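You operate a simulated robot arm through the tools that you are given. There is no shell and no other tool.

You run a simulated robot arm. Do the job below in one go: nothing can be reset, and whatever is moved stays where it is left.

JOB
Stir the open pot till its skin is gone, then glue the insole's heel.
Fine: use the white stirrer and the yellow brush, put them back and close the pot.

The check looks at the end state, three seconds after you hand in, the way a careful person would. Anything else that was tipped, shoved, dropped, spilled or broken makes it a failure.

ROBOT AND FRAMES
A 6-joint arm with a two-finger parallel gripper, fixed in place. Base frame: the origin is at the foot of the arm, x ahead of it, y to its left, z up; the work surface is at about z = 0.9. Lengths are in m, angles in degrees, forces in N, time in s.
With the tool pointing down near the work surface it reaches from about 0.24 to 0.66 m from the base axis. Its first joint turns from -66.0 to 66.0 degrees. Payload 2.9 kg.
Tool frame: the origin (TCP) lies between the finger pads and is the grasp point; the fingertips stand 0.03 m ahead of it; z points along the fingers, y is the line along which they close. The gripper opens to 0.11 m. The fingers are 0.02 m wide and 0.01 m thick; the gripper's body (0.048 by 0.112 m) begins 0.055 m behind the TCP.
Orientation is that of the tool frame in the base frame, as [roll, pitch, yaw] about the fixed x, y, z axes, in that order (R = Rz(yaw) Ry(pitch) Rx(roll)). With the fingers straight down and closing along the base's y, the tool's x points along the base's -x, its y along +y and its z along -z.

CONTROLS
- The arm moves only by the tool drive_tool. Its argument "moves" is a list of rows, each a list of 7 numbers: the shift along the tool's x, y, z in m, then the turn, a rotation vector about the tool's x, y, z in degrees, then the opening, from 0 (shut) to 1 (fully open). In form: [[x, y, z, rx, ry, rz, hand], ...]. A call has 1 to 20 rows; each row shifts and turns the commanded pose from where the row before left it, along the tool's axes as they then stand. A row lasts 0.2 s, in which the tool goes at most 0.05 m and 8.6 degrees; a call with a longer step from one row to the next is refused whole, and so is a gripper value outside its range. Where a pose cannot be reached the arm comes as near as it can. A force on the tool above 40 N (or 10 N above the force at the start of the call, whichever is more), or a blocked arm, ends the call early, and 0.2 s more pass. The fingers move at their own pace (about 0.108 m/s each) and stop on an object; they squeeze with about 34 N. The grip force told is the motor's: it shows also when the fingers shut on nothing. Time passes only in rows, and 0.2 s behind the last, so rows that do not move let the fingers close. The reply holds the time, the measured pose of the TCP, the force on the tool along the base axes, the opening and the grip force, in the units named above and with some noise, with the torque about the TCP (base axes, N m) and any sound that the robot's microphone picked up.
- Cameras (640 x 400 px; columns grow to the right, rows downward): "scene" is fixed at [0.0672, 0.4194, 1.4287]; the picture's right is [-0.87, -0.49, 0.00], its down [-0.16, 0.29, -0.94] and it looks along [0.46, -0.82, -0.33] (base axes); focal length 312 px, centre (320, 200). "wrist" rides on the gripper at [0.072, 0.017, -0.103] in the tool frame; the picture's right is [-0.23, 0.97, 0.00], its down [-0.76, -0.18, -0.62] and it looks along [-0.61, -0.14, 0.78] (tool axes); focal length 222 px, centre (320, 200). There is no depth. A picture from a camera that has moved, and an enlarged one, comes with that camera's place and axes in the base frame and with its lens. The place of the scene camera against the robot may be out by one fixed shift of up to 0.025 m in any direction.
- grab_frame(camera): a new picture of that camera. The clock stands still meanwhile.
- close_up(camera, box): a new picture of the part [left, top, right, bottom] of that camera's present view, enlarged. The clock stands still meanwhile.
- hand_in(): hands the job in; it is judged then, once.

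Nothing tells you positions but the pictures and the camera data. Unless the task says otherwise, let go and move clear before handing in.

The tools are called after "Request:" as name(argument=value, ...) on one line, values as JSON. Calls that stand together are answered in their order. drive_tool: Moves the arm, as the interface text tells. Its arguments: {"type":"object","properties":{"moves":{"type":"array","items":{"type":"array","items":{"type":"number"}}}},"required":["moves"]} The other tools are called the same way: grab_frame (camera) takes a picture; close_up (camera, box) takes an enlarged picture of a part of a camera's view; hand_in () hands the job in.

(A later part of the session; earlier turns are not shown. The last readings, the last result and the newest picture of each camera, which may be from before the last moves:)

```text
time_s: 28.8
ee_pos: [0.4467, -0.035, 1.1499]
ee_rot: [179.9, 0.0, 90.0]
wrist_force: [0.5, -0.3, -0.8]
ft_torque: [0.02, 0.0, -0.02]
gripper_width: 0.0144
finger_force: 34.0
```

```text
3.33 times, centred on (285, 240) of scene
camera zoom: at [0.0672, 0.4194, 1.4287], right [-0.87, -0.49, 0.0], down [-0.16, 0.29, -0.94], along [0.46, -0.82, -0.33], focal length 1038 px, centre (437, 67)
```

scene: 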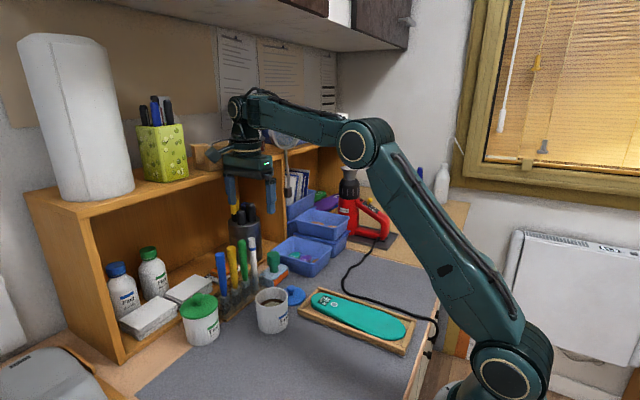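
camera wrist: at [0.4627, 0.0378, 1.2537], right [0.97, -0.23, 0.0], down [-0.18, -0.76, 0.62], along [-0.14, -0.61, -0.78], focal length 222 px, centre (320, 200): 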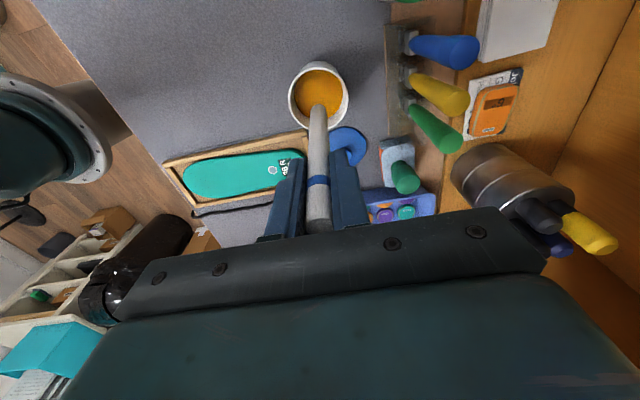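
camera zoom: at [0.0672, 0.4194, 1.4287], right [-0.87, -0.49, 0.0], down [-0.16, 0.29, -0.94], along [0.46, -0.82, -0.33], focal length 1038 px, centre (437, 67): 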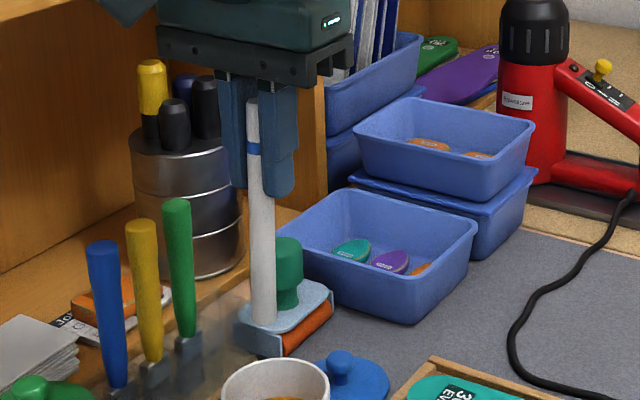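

Request:
drive_tool(moves=[[0, 0, 0, 0, -3.5, 0, 0], [0, 0, 0, 0, 0, 0, 0]])

Request:
close_up(camera="wrist", box=[240, 0, 420, 220])

Request:
close_up(camera="scene", box=[250, 180, 320, 300])

```text
time_s: 29.4
ee_pos: [0.4453, -0.0339, 1.1495]
ee_rot: [-179.9, 3.4, 90.0]
wrist_force: [0.0, 0.0, -0.6]
ft_torque: [-0.02, -0.05, -0.01]
gripper_width: 0.0144
finger_force: 34.0
```

```text
1.82 times, centred on (330, 110) of wrist
camera zoom: at [0.4623, 0.0441, 1.2485], right [0.97, -0.23, 0.01], down [-0.18, -0.72, 0.67], along [-0.14, -0.65, -0.74], focal length 404 px, centre (302, 364)
```

zoom: 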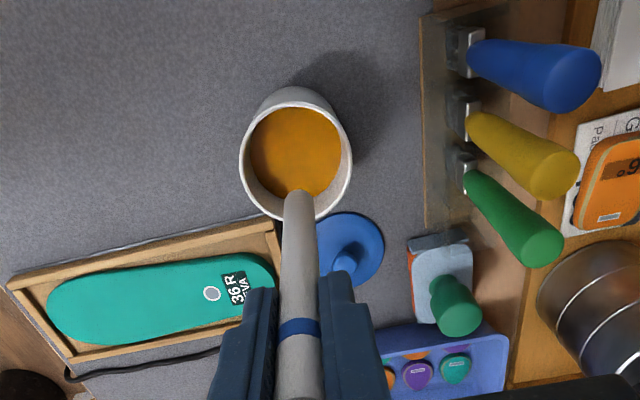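

```text
3.33 times, centred on (285, 240) of scene
camera zoom: at [0.0672, 0.4194, 1.4287], right [-0.87, -0.49, 0.0], down [-0.16, 0.29, -0.94], along [0.46, -0.82, -0.33], focal length 1038 px, centre (437, 67)
```

zoom: 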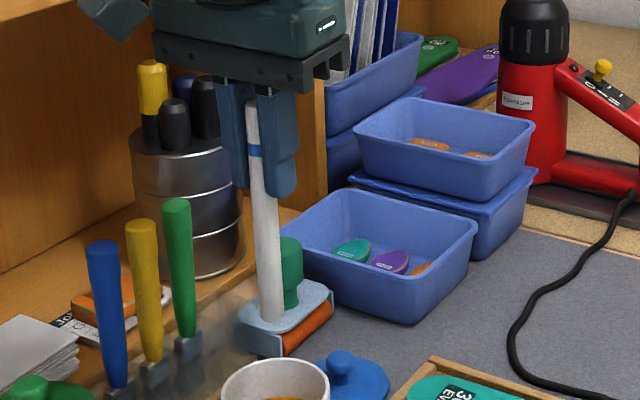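

Request:
close_up(camera="wrist", box=[290, 80, 350, 220])

Request:
close_up(camera="scene", box=[255, 200, 295, 285])

```text
2.86 times, centred on (320, 150) of wrist
camera zoom: at [0.4623, 0.0441, 1.2485], right [0.97, -0.23, 0.01], down [-0.18, -0.72, 0.67], along [-0.14, -0.65, -0.74], focal length 635 px, centre (320, 343)
```

zoom: 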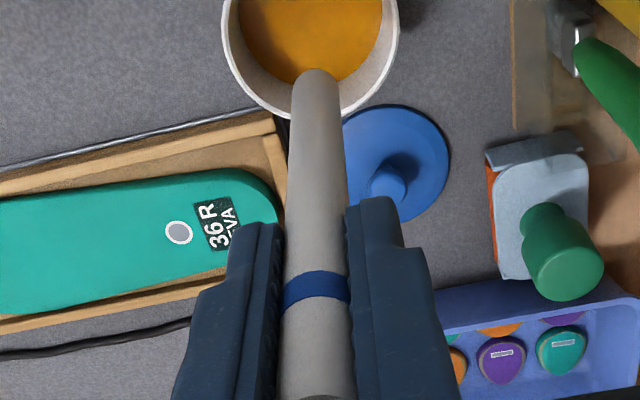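

```text
4.71 times, centred on (275, 242) of scene
camera zoom: at [0.0672, 0.4194, 1.4287], right [-0.87, -0.49, 0.0], down [-0.16, 0.29, -0.94], along [0.46, -0.82, -0.33], focal length 1466 px, centre (532, 0)
```

zoom: 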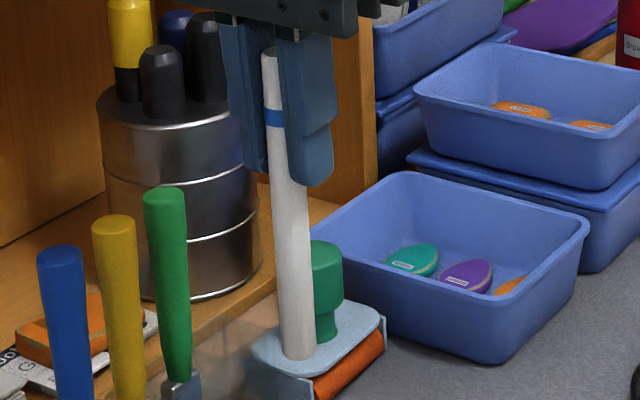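

The tip is close to vertical beneath the TCP now. I split the difference on the tilt and carry the stirrer back above its cell, approaching from the front, clear of the green brush.

Request:
drive_tool(moves=[[0, 0, 0, 0, 1.5, 0, 0], [-0.0147, 0.019, 0.0005, 0, 0, 0, 0], [-0.0147, 0.019, 0.0005, 0, 0, 0, 0], [-0.0147, 0.019, 0.0005, 0, 0, 0, 0], [-0.0147, 0.019, 0.0005, 0, 0, 0, 0], [-0.0147, 0.0188, 0.0005, 0, 0, 0, 0], [0, 0.02, 0, 0, 0, 0, 0], [0, 0, 0, 0, 0, 0, 0]])

Request:
close_up(camera="wrist", box=[270, 40, 390, 220])

Request:
close_up(camera="scene", box=[215, 200, 285, 310])

```text
time_s: 31.2
ee_pos: [0.557, -0.099, 1.1484]
ee_rot: [179.4, 0.6, 90.0]
wrist_force: [-0.1, 0.0, -0.2]
ft_torque: [0.03, 0.03, -0.02]
gripper_width: 0.0142
finger_force: 34.2
out of reach, approached as far as the arm can: row 7
```

```text
2.22 times, centred on (330, 130) of wrist
camera zoom: at [0.5718, -0.0257, 1.2518], right [0.97, -0.23, 0.01], down [-0.18, -0.75, 0.63], along [-0.14, -0.62, -0.78], focal length 494 px, centre (298, 356)
```

zoom: 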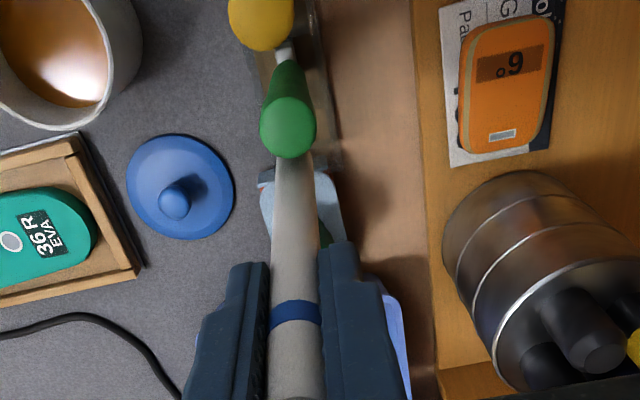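

```text
3.64 times, centred on (250, 255) of scene
camera zoom: at [0.0672, 0.4194, 1.4287], right [-0.87, -0.49, 0.0], down [-0.16, 0.29, -0.94], along [0.46, -0.82, -0.33], focal length 1133 px, centre (574, 0)
```

zoom: 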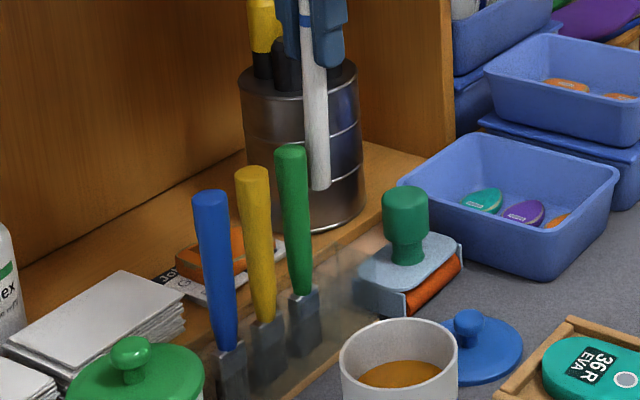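

The tilted pose was just out of reach there. I return the tool to vertical, which reached this spot before, and check the alignment.

Request:
drive_tool(moves=[[0, 0, 0, 0, 2.0, 0, 0], [0, 0, 0, 0, 0, 0, 0], [0, 0, 0, 0, 0, 0, 0]])

Request:
close_up(camera="wrist", box=[270, 40, 390, 220])

Request:
close_up(camera="scene", box=[215, 190, 285, 310])

```text
time_s: 32.0
ee_pos: [0.56, -0.1075, 1.1497]
ee_rot: [180.0, -0.1, 90.0]
wrist_force: [-0.8, -0.1, 0.5]
ft_torque: [0.0, -0.01, -0.01]
gripper_width: 0.0144
finger_force: 33.9
```

```text
2.22 times, centred on (330, 130) of wrist
camera zoom: at [0.576, -0.0355, 1.2535], right [0.97, -0.23, 0.0], down [-0.18, -0.76, 0.62], along [-0.14, -0.61, -0.78], focal length 494 px, centre (298, 356)
```

zoom: 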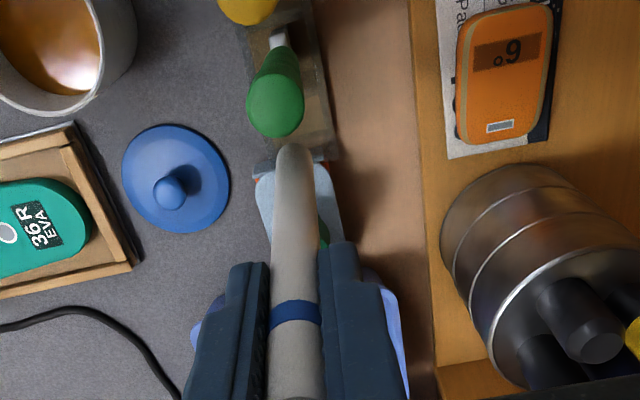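

```text
3.33 times, centred on (250, 250) of scene
camera zoom: at [0.0672, 0.4194, 1.4287], right [-0.87, -0.49, 0.0], down [-0.16, 0.29, -0.94], along [0.46, -0.82, -0.33], focal length 1038 px, centre (553, 33)
```

zoom: 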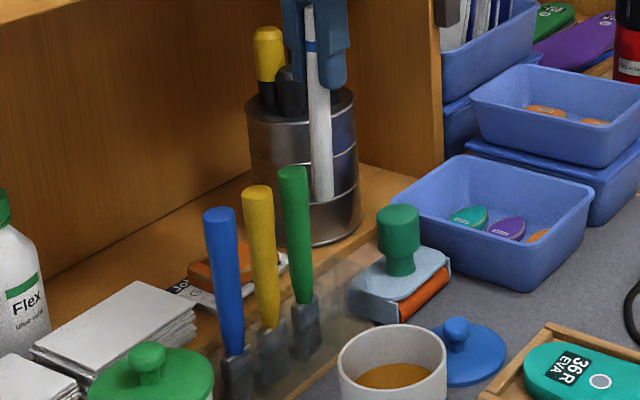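

The stirrer tip sits about 5 mm to +y of the TCP, so I shift -4.5 mm in y to centre the tip on the cell and lower part of the way.

Request:
drive_tool(moves=[[-0.0045, -0.001, 0, 0, 0, 0, 0], [0, 0, 0.02, 0, 0, 0, 0], [0, 0, 0.02, 0, 0, 0, 0], [0, 0, 0.01, 0, 0, 0, 0], [0, 0, 0, 0, 0, 0, 0]])

Request:
close_up(camera="wrist", box=[270, 40, 390, 220])

Request:
close_up(camera="scene", box=[215, 210, 285, 310])

```text
time_s: 33.2
ee_pos: [0.5588, -0.1131, 1.0986]
ee_rot: [179.9, 0.1, 89.9]
wrist_force: [-0.8, -0.3, 0.9]
ft_torque: [-0.02, 0.0, 0.02]
gripper_width: 0.0146
finger_force: 34.3
```

```text
2.22 times, centred on (330, 130) of wrist
camera zoom: at [0.5747, -0.0395, 1.2032], right [0.97, -0.23, 0.0], down [-0.18, -0.76, 0.62], along [-0.14, -0.61, -0.78], focal length 494 px, centre (298, 356)
```

zoom: 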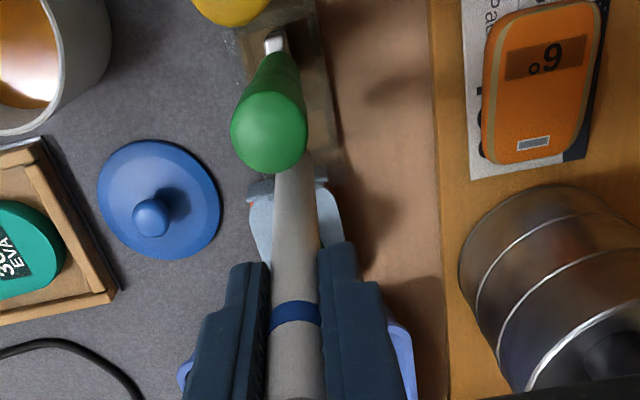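

```text
4.00 times, centred on (250, 260) of scene
camera zoom: at [0.0672, 0.4194, 1.4287], right [-0.87, -0.49, 0.0], down [-0.16, 0.29, -0.94], along [0.46, -0.82, -0.33], focal length 1246 px, centre (600, -40)
```

zoom: 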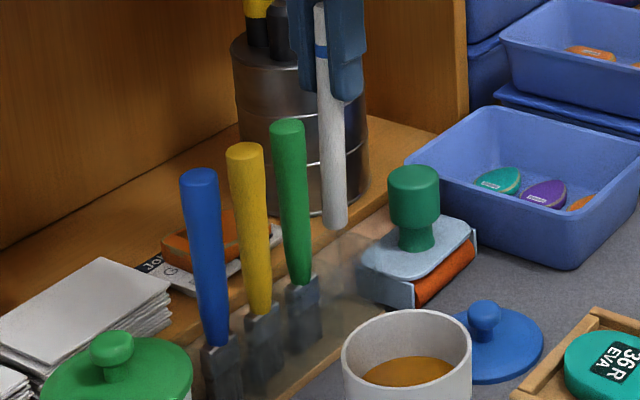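

The tip lies right on the stirrer's original axis in the scene view. Continuing down.

Request:
drive_tool(moves=[[0, 0, 0.015, 0, 0, 0, 0], [0, 0, 0.015, 0, 0, 0, 0], [0, 0, 0.015, 0, 0, 0, 0], [0, 0, 0.01, 0, 0, 0, 0], [0, 0, 0, 0, 0, 0, 0]])

Request:
close_up(camera="scene", box=[215, 210, 285, 310])

Request:
grab_frame(camera="wrist")

```text
time_s: 34.4
ee_pos: [0.5777, -0.1166, 1.0555]
ee_rot: [-179.8, 0.0, 90.0]
wrist_force: [-21.9, -0.3, 10.8]
ft_torque: [0.08, 2.1, 0.1]
gripper_width: 0.019
finger_force: 34.3
out of reach, approached as far as the arm can: row 2, 3, 4
```

```text
4.00 times, centred on (250, 260) of scene
camera zoom: at [0.0664, 0.4194, 1.4287], right [-0.87, -0.49, 0.0], down [-0.16, 0.29, -0.94], along [0.46, -0.82, -0.33], focal length 1246 px, centre (600, -40)
```

zoom: 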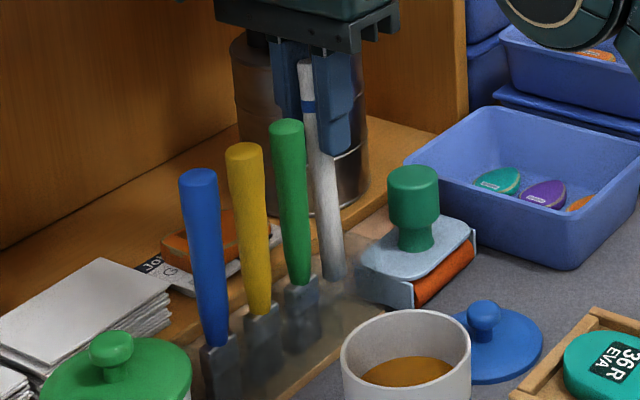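

```text
taken
camera wrist: at [0.5938, -0.0433, 1.1595], right [0.97, -0.23, 0.0], down [-0.18, -0.76, 0.62], along [-0.14, -0.61, -0.78], focal length 222 px, centre (320, 200)
```

wrist: 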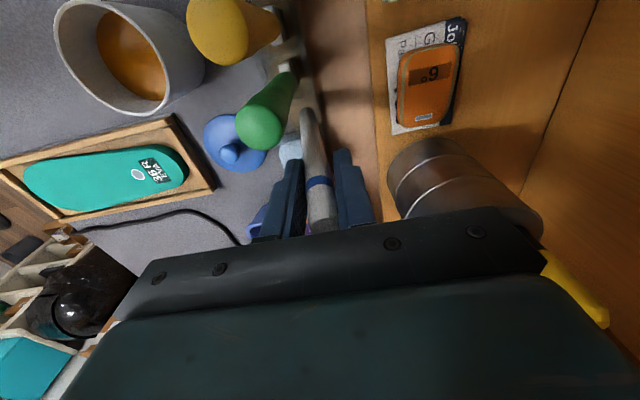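

Something is off: the arm reported out of reach and drifted +x while the stirrer is in the rack. I stop and look at the whole arm before doing anything else.

Request:
grab_frame(camera="scene")

Request:
close_up(camera="scene", box=[190, 130, 350, 310])

Request:
close_up(camera="wrist", box=[230, 40, 410, 230])

```text
taken
```

scene: 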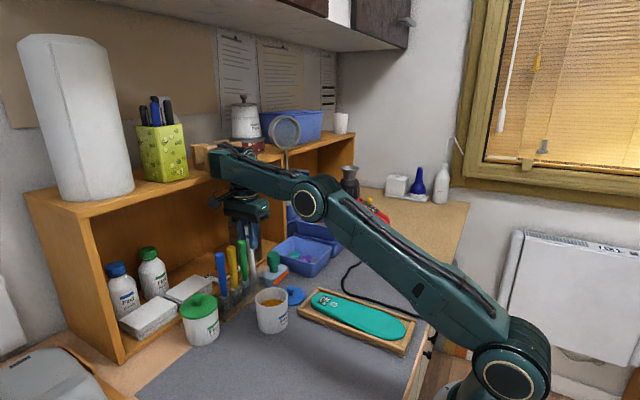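

```text
2.22 times, centred on (270, 220) of scene
camera zoom: at [0.0664, 0.4194, 1.4287], right [-0.87, -0.49, 0.0], down [-0.16, 0.29, -0.94], along [0.46, -0.82, -0.33], focal length 692 px, centre (431, 156)
```

zoom: 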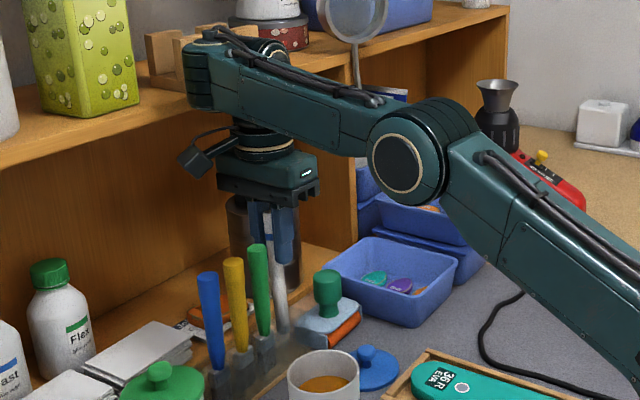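

```text
2.11 times, centred on (320, 135) of wrist
camera zoom: at [0.5938, -0.0433, 1.1595], right [0.97, -0.23, 0.0], down [-0.18, -0.76, 0.62], along [-0.14, -0.61, -0.78], focal length 468 px, centre (320, 337)
```

zoom: 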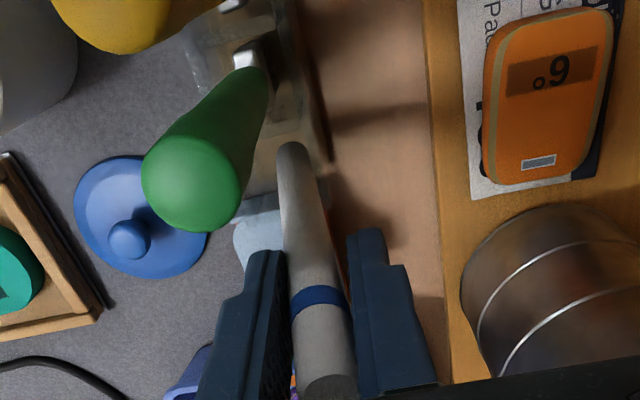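

The arm's elbow has dropped into a different, lower configuration, and that dragged the tool about 2 cm in +x. I'll raise in very small steps to relieve the side load on the stirrer and watch how it responds.

Request:
drive_tool(moves=[[0, 0, -0.005, 0, 0, 0, 0], [0, 0, -0.005, 0, 0, 0, 0], [0, 0, 0, 0, 0, 0, 0]])

Request:
close_up(camera="scene", box=[190, 130, 350, 310])

```text
time_s: 35.2
ee_pos: [0.5783, -0.1152, 1.0645]
ee_rot: [-180.0, 0.0, 89.9]
wrist_force: [-20.6, -0.1, -7.5]
ft_torque: [-0.09, 2.11, 0.09]
gripper_width: 0.0189
finger_force: 34.0
```

```text
2.22 times, centred on (270, 220) of scene
camera zoom: at [0.0668, 0.4194, 1.4287], right [-0.87, -0.49, 0.0], down [-0.16, 0.29, -0.94], along [0.46, -0.82, -0.33], focal length 692 px, centre (431, 156)
```

zoom: 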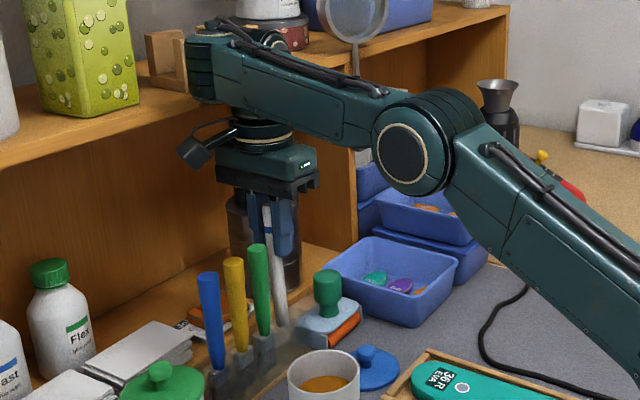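

Request:
drive_tool(moves=[[0, -0.005, 0, 0, 0, 0, 0], [0, 0, 0, 0, 0, 0, 0]])

Request:
close_up(camera="scene", box=[190, 130, 350, 310])

```text
time_s: 35.8
ee_pos: [0.5737, -0.1152, 1.0652]
ee_rot: [179.9, 0.0, 90.0]
wrist_force: [-19.1, 0.6, -1.8]
ft_torque: [-0.01, 1.93, 0.08]
gripper_width: 0.0164
finger_force: 33.4
```

```text
2.22 times, centred on (270, 220) of scene
camera zoom: at [0.0667, 0.4194, 1.4287], right [-0.87, -0.49, 0.0], down [-0.16, 0.29, -0.94], along [0.46, -0.82, -0.33], focal length 692 px, centre (431, 156)
```

zoom: 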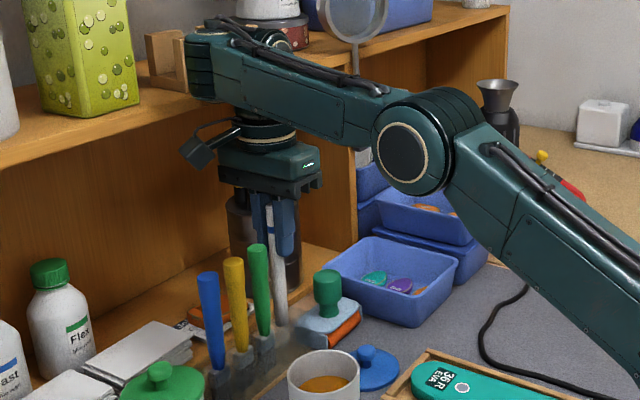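

The arm follows small shifts again, and the side load and grip width are easing. Continuing back in -x.

Request:
drive_tool(moves=[[0, -0.004, 0, 0, 0, 0, 0], [0, -0.004, 0, 0, 0, 0, 0], [0, 0, 0, 0, 0, 0, 0]])

```text
time_s: 36.6
ee_pos: [0.5738, -0.1144, 1.0655]
ee_rot: [179.9, 0.0, 90.1]
wrist_force: [-19.7, -1.3, 3.2]
ft_torque: [-0.04, 1.98, 0.12]
gripper_width: 0.0165
finger_force: 34.1
out of reach, approached as far as the arm can: row 1, 2
```

The limit eases as the tool goes higher, so I'll step up and back together.

Request:
drive_tool(moves=[[0, 0, -0.006, 0, 0, 0, 0], [0, -0.004, -0.004, 0, 0, 0, 0], [0, 0, 0, 0, 0, 0, 0]])

```text
time_s: 37.4
ee_pos: [0.5687, -0.1148, 1.0765]
ee_rot: [179.9, -0.1, 90.0]
wrist_force: [-10.8, 1.1, -1.4]
ft_torque: [-0.01, 1.2, 0.08]
gripper_width: 0.0147
finger_force: 33.1
```

Request:
drive_tool(moves=[[0, -0.003, -0.004, 0, 0, 0, 0], [0, -0.004, -0.004, 0, 0, 0, 0], [0, 0, 0, 0, 0, 0, 0]])

Request:
grab_frame(camera="scene")

Request:
close_up(camera="wrist", box=[230, 40, 410, 230])

```text
time_s: 38.2
ee_pos: [0.5621, -0.1164, 1.0837]
ee_rot: [-180.0, 0.0, 90.0]
wrist_force: [-0.8, -0.6, 0.6]
ft_torque: [0.03, -0.03, 0.03]
gripper_width: 0.0142
finger_force: 34.2
```

```text
taken
```

scene: 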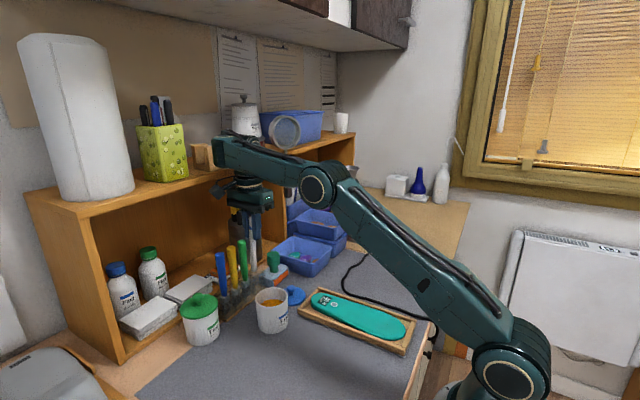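

```text
2.11 times, centred on (320, 135) of wrist
camera zoom: at [0.5788, -0.0429, 1.1875], right [0.97, -0.23, 0.0], down [-0.18, -0.76, 0.62], along [-0.14, -0.61, -0.78], focal length 468 px, centre (320, 337)
```

zoom: 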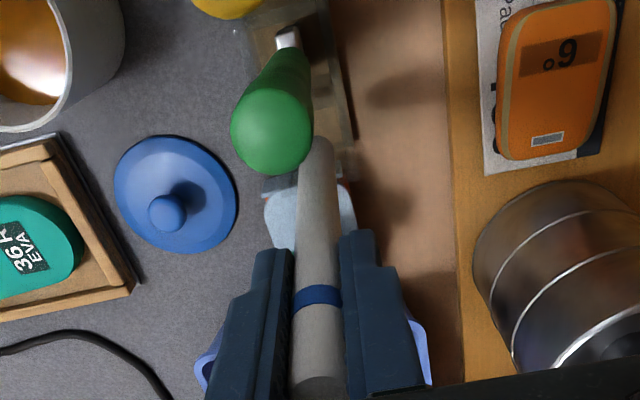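

The load is gone and the stirrer is straight in the grip again. I'll lift it fully clear, back off from the rack, and look at the arm's posture.

Request:
drive_tool(moves=[[0, -0.002, -0.01, 0, 0, 0, 0], [0, 0, -0.02, 0, 0, 0, 0], [0, 0, -0.02, 0, 0, 0, 0], [0, 0, -0.02, 0, 0, 0, 0], [0, 0, -0.02, 0, 0, 0, 0], [0, 0, 0, 0, 0, 0, 0]])

Request:
grab_frame(camera="scene")

```text
time_s: 39.6
ee_pos: [0.5605, -0.116, 1.1734]
ee_rot: [179.8, 0.0, 89.9]
wrist_force: [-0.4, -0.3, 0.0]
ft_torque: [-0.01, 0.03, 0.01]
gripper_width: 0.0148
finger_force: 33.9
```

```text
taken
```

scene: 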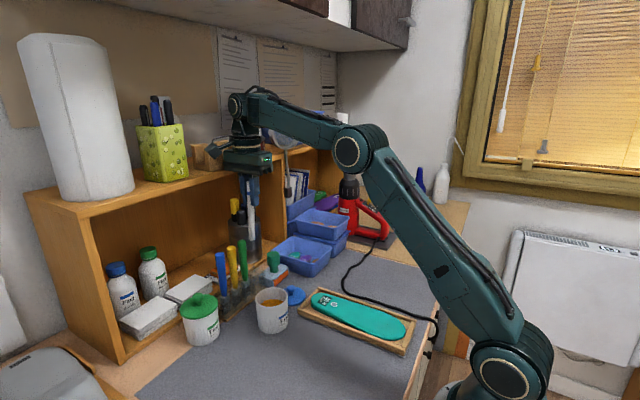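

Request:
close_up(camera="scene", box=[200, 70, 400, 210])

```text
2.86 times, centred on (300, 140) of scene
camera zoom: at [0.0672, 0.4194, 1.4287], right [-0.87, -0.49, 0.0], down [-0.16, 0.29, -0.94], along [0.46, -0.82, -0.33], focal length 890 px, centre (377, 371)
```

zoom: 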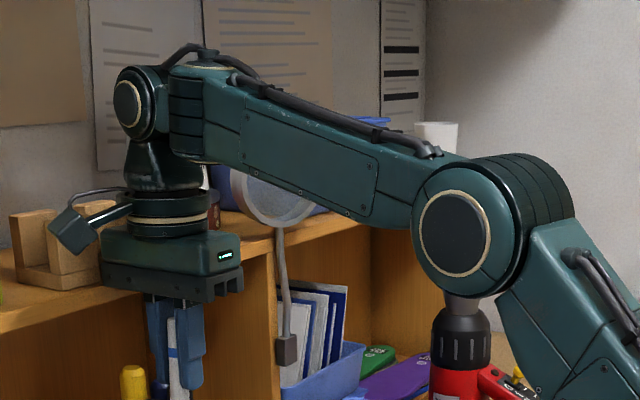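

Now I understand it. The wrist has a singular posture where the forearm is level (around z≈1.12 over the rack), and the small tilt I used made it flip there. I'll keep the tool exactly vertical, back out to free space, and return to the rack at a lower height (z≈1.10), where it stays on one side of that posture.

Request:
drive_tool(moves=[[0.0, -0.02, 0, 0, 0, 0, 0], [0.006, -0.02, 0, 0, 0, 0, 0], [0.006, -0.02, 0, 0, 0, 0, 0], [0.006, -0.02, 0, 0, 0, 0, 0], [0.006, -0.02, 0, 0, 0, 0, 0], [0, -0.01, 0, 0, 0, 0, 0], [0, 0, 0, 0, 0, 0, 0]])

Request:
grab_frame(camera="scene")

Request:
grab_frame(camera="wrist")

```text
time_s: 41.2
ee_pos: [0.4489, -0.0921, 1.1736]
ee_rot: [180.0, 0.0, 90.1]
wrist_force: [0.6, 0.4, -0.3]
ft_torque: [0.0, 0.0, 0.03]
gripper_width: 0.0145
finger_force: 34.3
```

```text
taken
```

scene: 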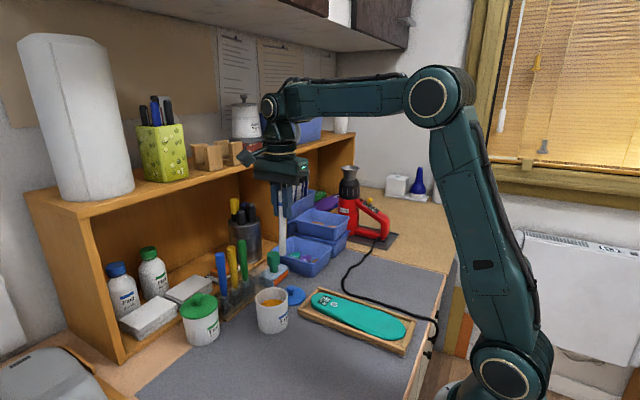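

```text
taken
camera wrist: at [0.4652, -0.0193, 1.278], right [0.97, -0.23, 0.0], down [-0.18, -0.76, 0.62], along [-0.14, -0.61, -0.78], focal length 222 px, centre (320, 200)
```

wrist: 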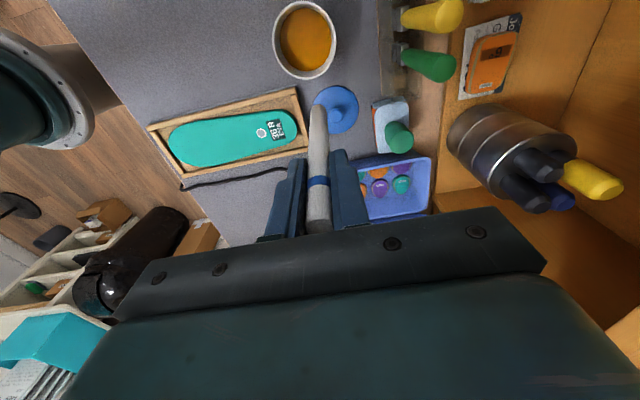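

The arm is back in its normal posture and nothing looks disturbed. Descending to z≈1.105 here, then checking the stirrer tip's offset and the rack position.

Request:
drive_tool(moves=[[0, 0, 0.02, 0, 0, 0, 0], [0, 0, 0.02, 0, 0, 0, 0], [0, 0, 0.02, 0, 0, 0, 0], [0, 0, 0.008, 0, 0, 0, 0], [0, 0, 0, 0, 0, 0, 0]])

Request:
close_up(camera="wrist", box=[280, 30, 460, 220])

Request:
close_up(camera="scene", box=[205, 200, 315, 320])

Request:
close_up(camera="scene", box=[205, 230, 275, 325])

```text
time_s: 42.4
ee_pos: [0.4492, -0.0913, 1.1064]
ee_rot: [179.8, -0.1, 90.0]
wrist_force: [0.3, 0.1, -0.8]
ft_torque: [-0.02, 0.0, 0.02]
gripper_width: 0.0143
finger_force: 34.0
```

```text
2.11 times, centred on (370, 125) of wrist
camera zoom: at [0.4664, -0.0193, 1.2098], right [0.97, -0.23, 0.0], down [-0.18, -0.76, 0.62], along [-0.14, -0.61, -0.78], focal length 468 px, centre (215, 358)
```

zoom: 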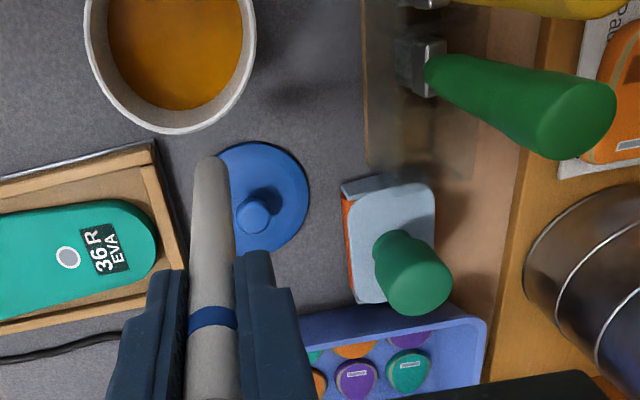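

```text
3.33 times, centred on (260, 260) of scene
camera zoom: at [0.0672, 0.4194, 1.4287], right [-0.87, -0.49, 0.0], down [-0.16, 0.29, -0.94], along [0.46, -0.82, -0.33], focal length 1038 px, centre (520, 0)
```

zoom: 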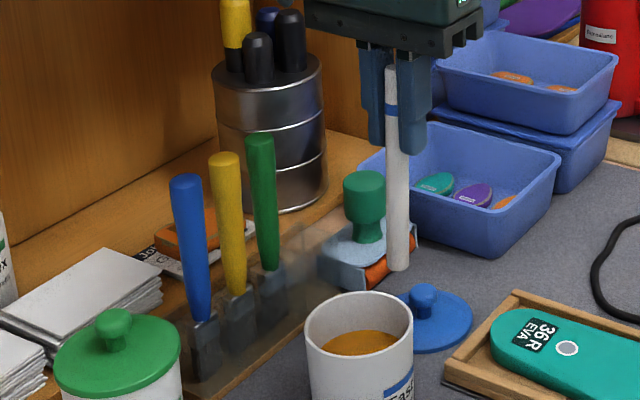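

```text
4.21 times, centred on (240, 278) of scene
camera zoom: at [0.0672, 0.4194, 1.4287], right [-0.87, -0.49, 0.0], down [-0.16, 0.29, -0.94], along [0.46, -0.82, -0.33], focal length 1311 px, centre (657, -126)
```

zoom: 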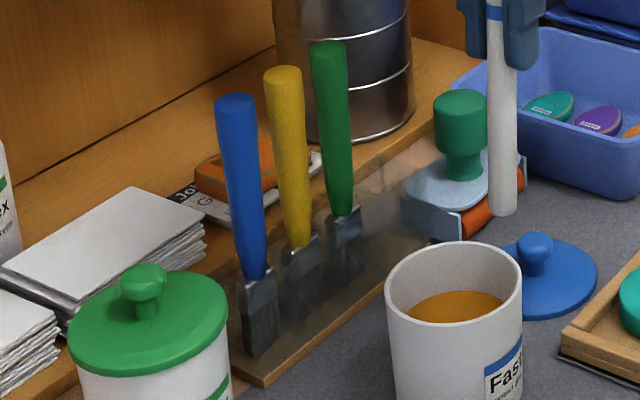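

Request:
close_up(camera="scene", box=[235, 250, 285, 300])

Request:
close_up(camera="wrist", box=[370, 30, 450, 130])

```text
8.00 times, centred on (260, 275) of scene
camera zoom: at [0.0672, 0.4194, 1.4287], right [-0.87, -0.49, 0.0], down [-0.16, 0.29, -0.94], along [0.46, -0.82, -0.33], focal length 2492 px, centre (800, -400)
```

zoom: 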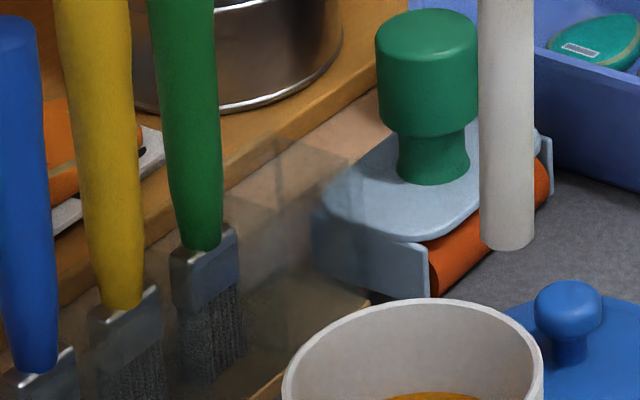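

```text
4.00 times, centred on (410, 80) of wrist
camera zoom: at [0.4664, -0.0193, 1.2098], right [0.97, -0.23, 0.0], down [-0.18, -0.76, 0.62], along [-0.14, -0.61, -0.78], focal length 888 px, centre (-40, 680)
```

zoom: 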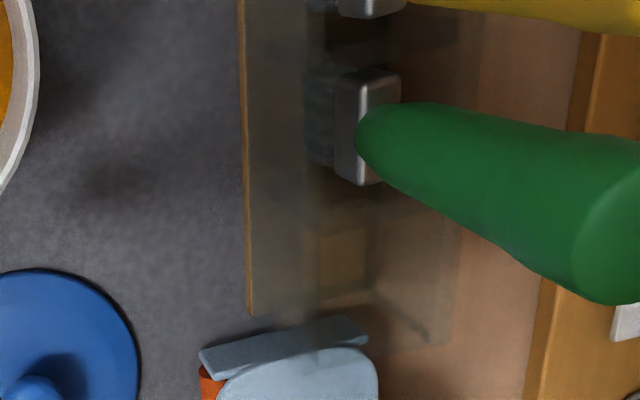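

The rack hasn't moved. The cell is roughly 34 × 38 mm, so there's room for the slightly leaning stirrer. Moving to above the cell at this lower height.

Request:
drive_tool(moves=[[-0.0031, 0.0183, 0, 0, 0, 0, 0], [-0.0031, 0.0183, 0, 0, 0, 0, 0], [-0.0031, 0.0183, 0, 0, 0, 0, 0], [-0.0031, 0.0183, 0, 0, 0, 0, 0], [-0.0031, 0.0183, 0, 0, 0, 0, 0], [-0.0031, 0.0181, 0, 0, 0, 0, 0], [0, 0, 0, 0, 0, 0, 0]])

Request:
grab_frame(camera="scene")

Request:
close_up(camera="wrist", box=[270, 40, 390, 220])

```text
time_s: 44.0
ee_pos: [0.5583, -0.1098, 1.1053]
ee_rot: [180.0, 0.0, 90.0]
wrist_force: [0.2, 0.0, 0.4]
ft_torque: [0.0, 0.01, 0.01]
gripper_width: 0.0144
finger_force: 34.1
```

```text
taken
```

scene: 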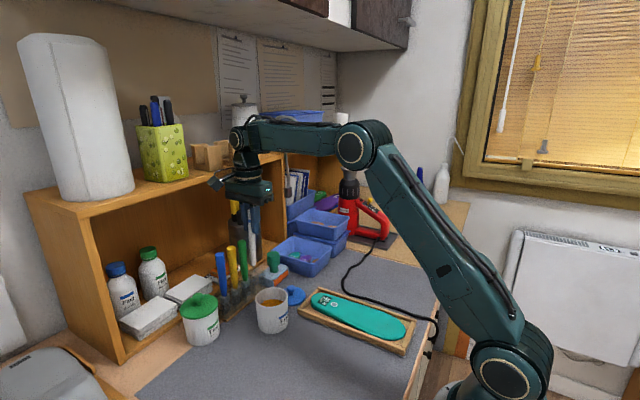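

```text
2.22 times, centred on (330, 130) of wrist
camera zoom: at [0.5753, -0.0375, 1.2085], right [0.97, -0.23, 0.0], down [-0.18, -0.76, 0.62], along [-0.14, -0.61, -0.78], focal length 494 px, centre (298, 356)
```

zoom: 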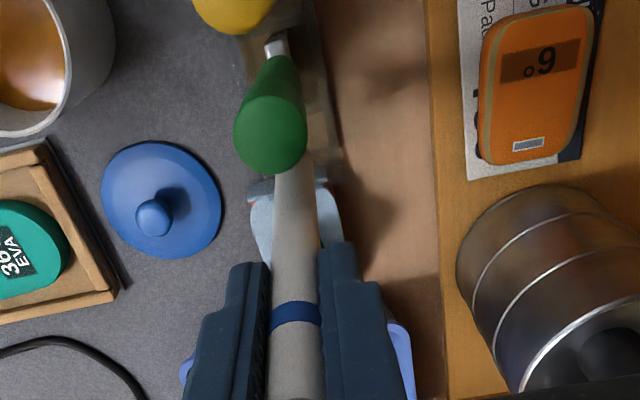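

Normal posture held. Lowering the stirrer into its cell in small steps.

Request:
drive_tool(moves=[[0, 0, 0.012, 0, 0, 0, 0], [0, 0, 0.012, 0, 0, 0, 0], [0, 0, 0.012, 0, 0, 0, 0], [0, 0, 0, 0, 0, 0, 0]])

Request:
grab_frame(camera="scene")

Request:
close_up(camera="scene", box=[215, 210, 285, 310])

```text
time_s: 45.0
ee_pos: [0.5592, -0.1097, 1.0693]
ee_rot: [180.0, 0.1, 90.0]
wrist_force: [0.1, 0.4, 0.2]
ft_torque: [-0.01, -0.03, -0.02]
gripper_width: 0.0146
finger_force: 33.9
```

```text
taken
```

scene: 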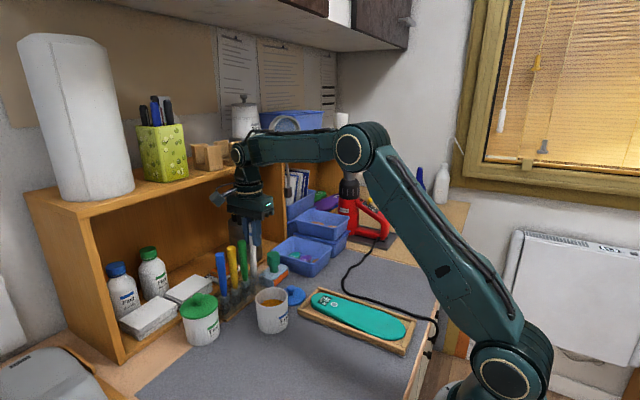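

```text
4.00 times, centred on (250, 260) of scene
camera zoom: at [0.0672, 0.4194, 1.4287], right [-0.87, -0.49, 0.0], down [-0.16, 0.29, -0.94], along [0.46, -0.82, -0.33], focal length 1246 px, centre (600, -40)
```

zoom: 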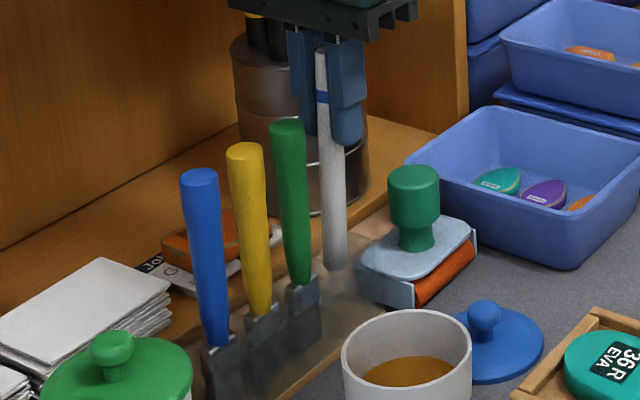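

Request:
drive_tool(moves=[[0, 0, 0.012, 0, 0, 0, 0], [0, 0, 0.012, 0, 0, 0, 0], [0, 0, 0.01, 0, 0, 0, 0], [0, 0, 0.005, 0, 0, 0, 0], [0, 0, 0, 0, 0, 0, 0]])

Request:
close_up(camera="scene", box=[215, 210, 285, 310])

```text
time_s: 46.2
ee_pos: [0.5582, -0.11, 1.0311]
ee_rot: [179.9, 0.0, 90.0]
wrist_force: [0.3, -1.4, 0.1]
ft_torque: [0.03, 0.02, -0.01]
gripper_width: 0.0145
finger_force: 33.7
```

```text
4.00 times, centred on (250, 260) of scene
camera zoom: at [0.0672, 0.4194, 1.4287], right [-0.87, -0.49, 0.0], down [-0.16, 0.29, -0.94], along [0.46, -0.82, -0.33], focal length 1246 px, centre (600, -40)
```

zoom: 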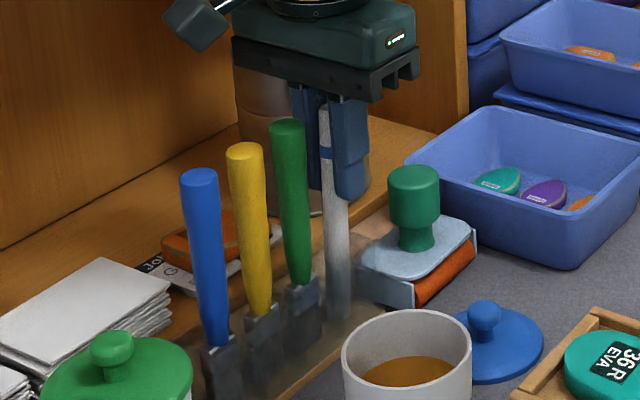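

Almost on the rack floor. Lowering in 2 mm steps until I feel it.

Request:
drive_tool(moves=[[0, 0, 0.002, 0, 0, 0, 0], [0, 0, 0.0015, 0, 0, 0, 0], [0, 0, 0, 0, 0, 0, 0]])

```text
time_s: 47.0
ee_pos: [0.5585, -0.1096, 1.0281]
ee_rot: [179.8, 0.0, 90.0]
wrist_force: [-1.8, 1.8, 11.0]
ft_torque: [0.22, 0.23, 0.0]
gripper_width: 0.0143
finger_force: 34.1
```

Floor contact felt. Easing up 1 mm and opening the fingers gently.

Request:
drive_tool(moves=[[0, 0, -0.001, 0, 0, 0, 0], [0, 0, 0, 0, 0, 0, 0.15], [0, 0, 0, 0, 0, 0, 0.2], [0, 0, 0, 0, 0, 0, 0.3], [0, 0, 0, 0, 0, 0, 0.4], [0, 0, 0, 0, 0, 0, 0.4]])

Request:
close_up(camera="scene", box=[215, 210, 285, 310])

Request:
close_up(camera="wrist", box=[230, 40, 410, 230])

```text
time_s: 48.4
ee_pos: [0.5611, -0.1113, 1.0271]
ee_rot: [179.9, 0.1, 89.9]
wrist_force: [0.3, 0.8, -0.4]
ft_torque: [0.05, -0.02, -0.01]
gripper_width: 0.0438
finger_force: 0.1
```

```text
4.00 times, centred on (250, 260) of scene
camera zoom: at [0.0672, 0.4194, 1.4287], right [-0.87, -0.49, 0.0], down [-0.16, 0.29, -0.94], along [0.46, -0.82, -0.33], focal length 1246 px, centre (600, -40)
```

zoom: 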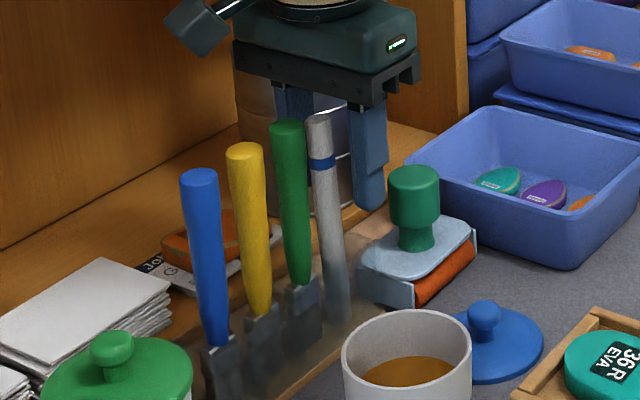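

```text
2.11 times, centred on (320, 135) of wrist
camera zoom: at [0.5757, -0.0378, 1.1318], right [0.97, -0.23, 0.0], down [-0.18, -0.76, 0.62], along [-0.14, -0.61, -0.78], focal length 468 px, centre (320, 337)
```

zoom: 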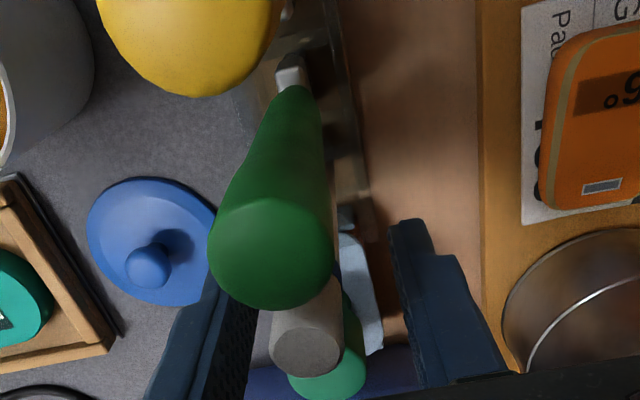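

The stirrer is back in its cell. Raising straight up to z≈1.10, then over to the yellow brush.

Request:
drive_tool(moves=[[0, 0, -0.02, 0, 0, 0, 0.4], [0, 0, -0.02, 0, 0, 0, 0.4], [0, 0, -0.02, 0, 0, 0, 0.4], [0, 0, -0.014, 0, 0, 0, 0.4], [0, 0, 0, 0, 0, 0, 0.4]])

Request:
grab_frame(camera="wrist")

Request:
close_up(camera="scene", box=[205, 200, 305, 310])

```text
time_s: 49.6
ee_pos: [0.5613, -0.1105, 1.1029]
ee_rot: [179.9, 0.0, 89.9]
wrist_force: [0.6, 0.8, 0.1]
ft_torque: [0.02, 0.0, 0.0]
gripper_width: 0.0442
finger_force: 0.0
```

```text
taken
camera wrist: at [0.5765, -0.0375, 1.2067], right [0.97, -0.23, 0.0], down [-0.18, -0.76, 0.62], along [-0.14, -0.61, -0.78], focal length 222 px, centre (320, 200)
```

wrist: 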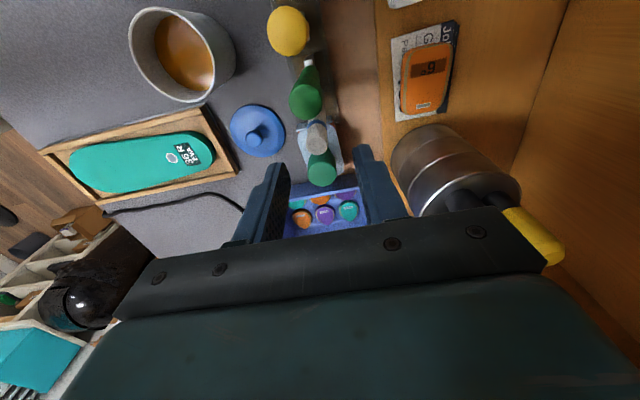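

```text
3.64 times, centred on (255, 255) of scene
camera zoom: at [0.0672, 0.4194, 1.4287], right [-0.87, -0.49, 0.0], down [-0.16, 0.29, -0.94], along [0.46, -0.82, -0.33], focal length 1133 px, centre (556, 0)
```

zoom: 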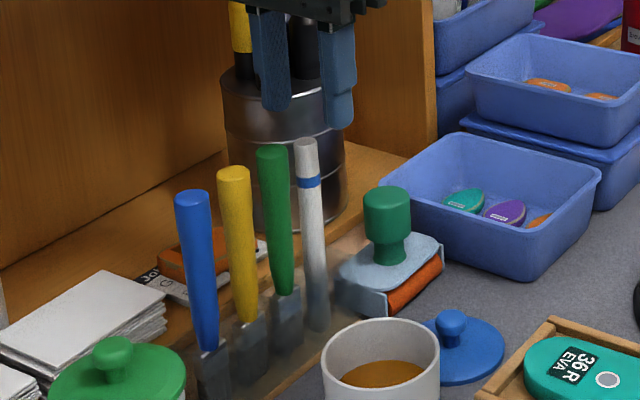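

Request:
drive_tool(moves=[[0.018, 0, -0.002, 0, 0, 0, 0.4], [0.018, 0, 0, 0, 0, 0, 0.4], [0.018, 0, 0, 0, 0, 0, 0.4], [0.0175, 0, 0, 0, 0, 0, 0.4], [0, 0, 0, 0, 0, 0, 0.4]])

Request:
grab_frame(camera="wrist")

Request:
close_up(camera="wrist", box=[230, 60, 410, 230])

Request:
grab_frame(camera="scene")

```text
time_s: 50.8
ee_pos: [0.5583, -0.0385, 1.105]
ee_rot: [179.9, 0.0, 90.0]
wrist_force: [-0.4, 0.2, -0.4]
ft_torque: [-0.03, 0.02, -0.03]
gripper_width: 0.0442
finger_force: 0.1
```

```text
taken
camera wrist: at [0.5749, 0.0335, 1.2075], right [0.97, -0.23, 0.0], down [-0.18, -0.76, 0.62], along [-0.14, -0.61, -0.78], focal length 222 px, centre (320, 200)
```

wrist: 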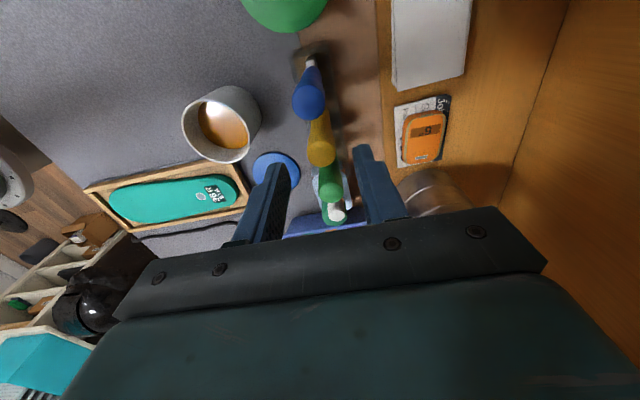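

```text
2.35 times, centred on (320, 145) of wrist
camera zoom: at [0.5749, 0.0335, 1.2075], right [0.97, -0.23, 0.0], down [-0.18, -0.76, 0.62], along [-0.14, -0.61, -0.78], focal length 523 px, centre (320, 329)
```

zoom: 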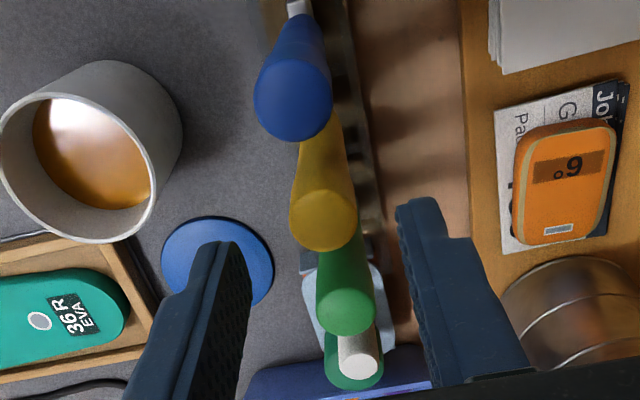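

```text
taken
```

scene: 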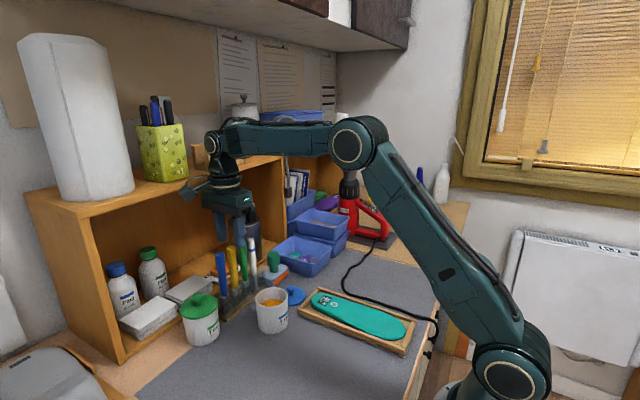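

Yellow handle top confirmed at (0.559, -0.037). Descending around it to z≈1.03 and closing.

Request:
drive_tool(moves=[[0.0008, 0.0015, 0.015, 0, 0, 0, 0.4], [0, 0, 0.02, 0, 0, 0, 0.4], [0, 0, 0.02, 0, 0, 0, 0.4], [0, 0, 0.0195, 0, 0, 0, 0.4], [0, 0, 0, 0, 0, 0, 0.3], [0, 0, 0, 0, 0, 0, 0.2], [0, 0, 0, 0, 0, 0, 0.1], [0, 0, 0, 0, 0, 0, 0], [0, 0, 0, 0, 0, 0, 0]])

Request:
close_up(camera="scene", box=[205, 200, 305, 310])

Request:
close_up(camera="wrist", box=[230, 60, 410, 230])

```text
time_s: 52.8
ee_pos: [0.5631, -0.0373, 1.0301]
ee_rot: [179.9, 0.0, 90.1]
wrist_force: [0.5, 0.4, -0.2]
ft_torque: [0.0, 0.01, -0.01]
gripper_width: 0.019
finger_force: 34.0
```

```text
3.64 times, centred on (255, 255) of scene
camera zoom: at [0.0672, 0.4194, 1.4287], right [-0.87, -0.49, 0.0], down [-0.16, 0.29, -0.94], along [0.46, -0.82, -0.33], focal length 1133 px, centre (556, 0)
```

zoom: 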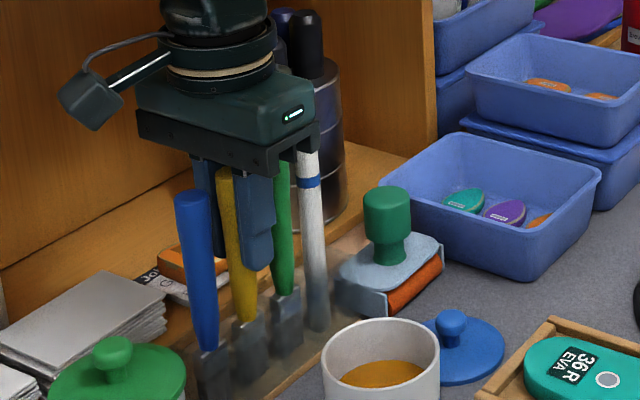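

```text
2.35 times, centred on (320, 145) of wrist
camera zoom: at [0.5773, 0.0345, 1.1337], right [0.97, -0.23, 0.0], down [-0.18, -0.76, 0.62], along [-0.14, -0.61, -0.78], focal length 523 px, centre (320, 329)
```

zoom: 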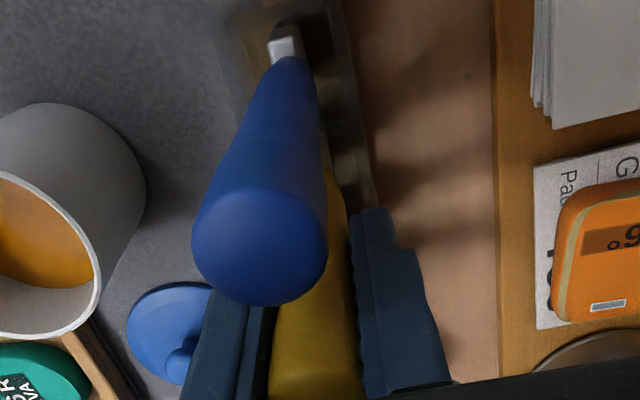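

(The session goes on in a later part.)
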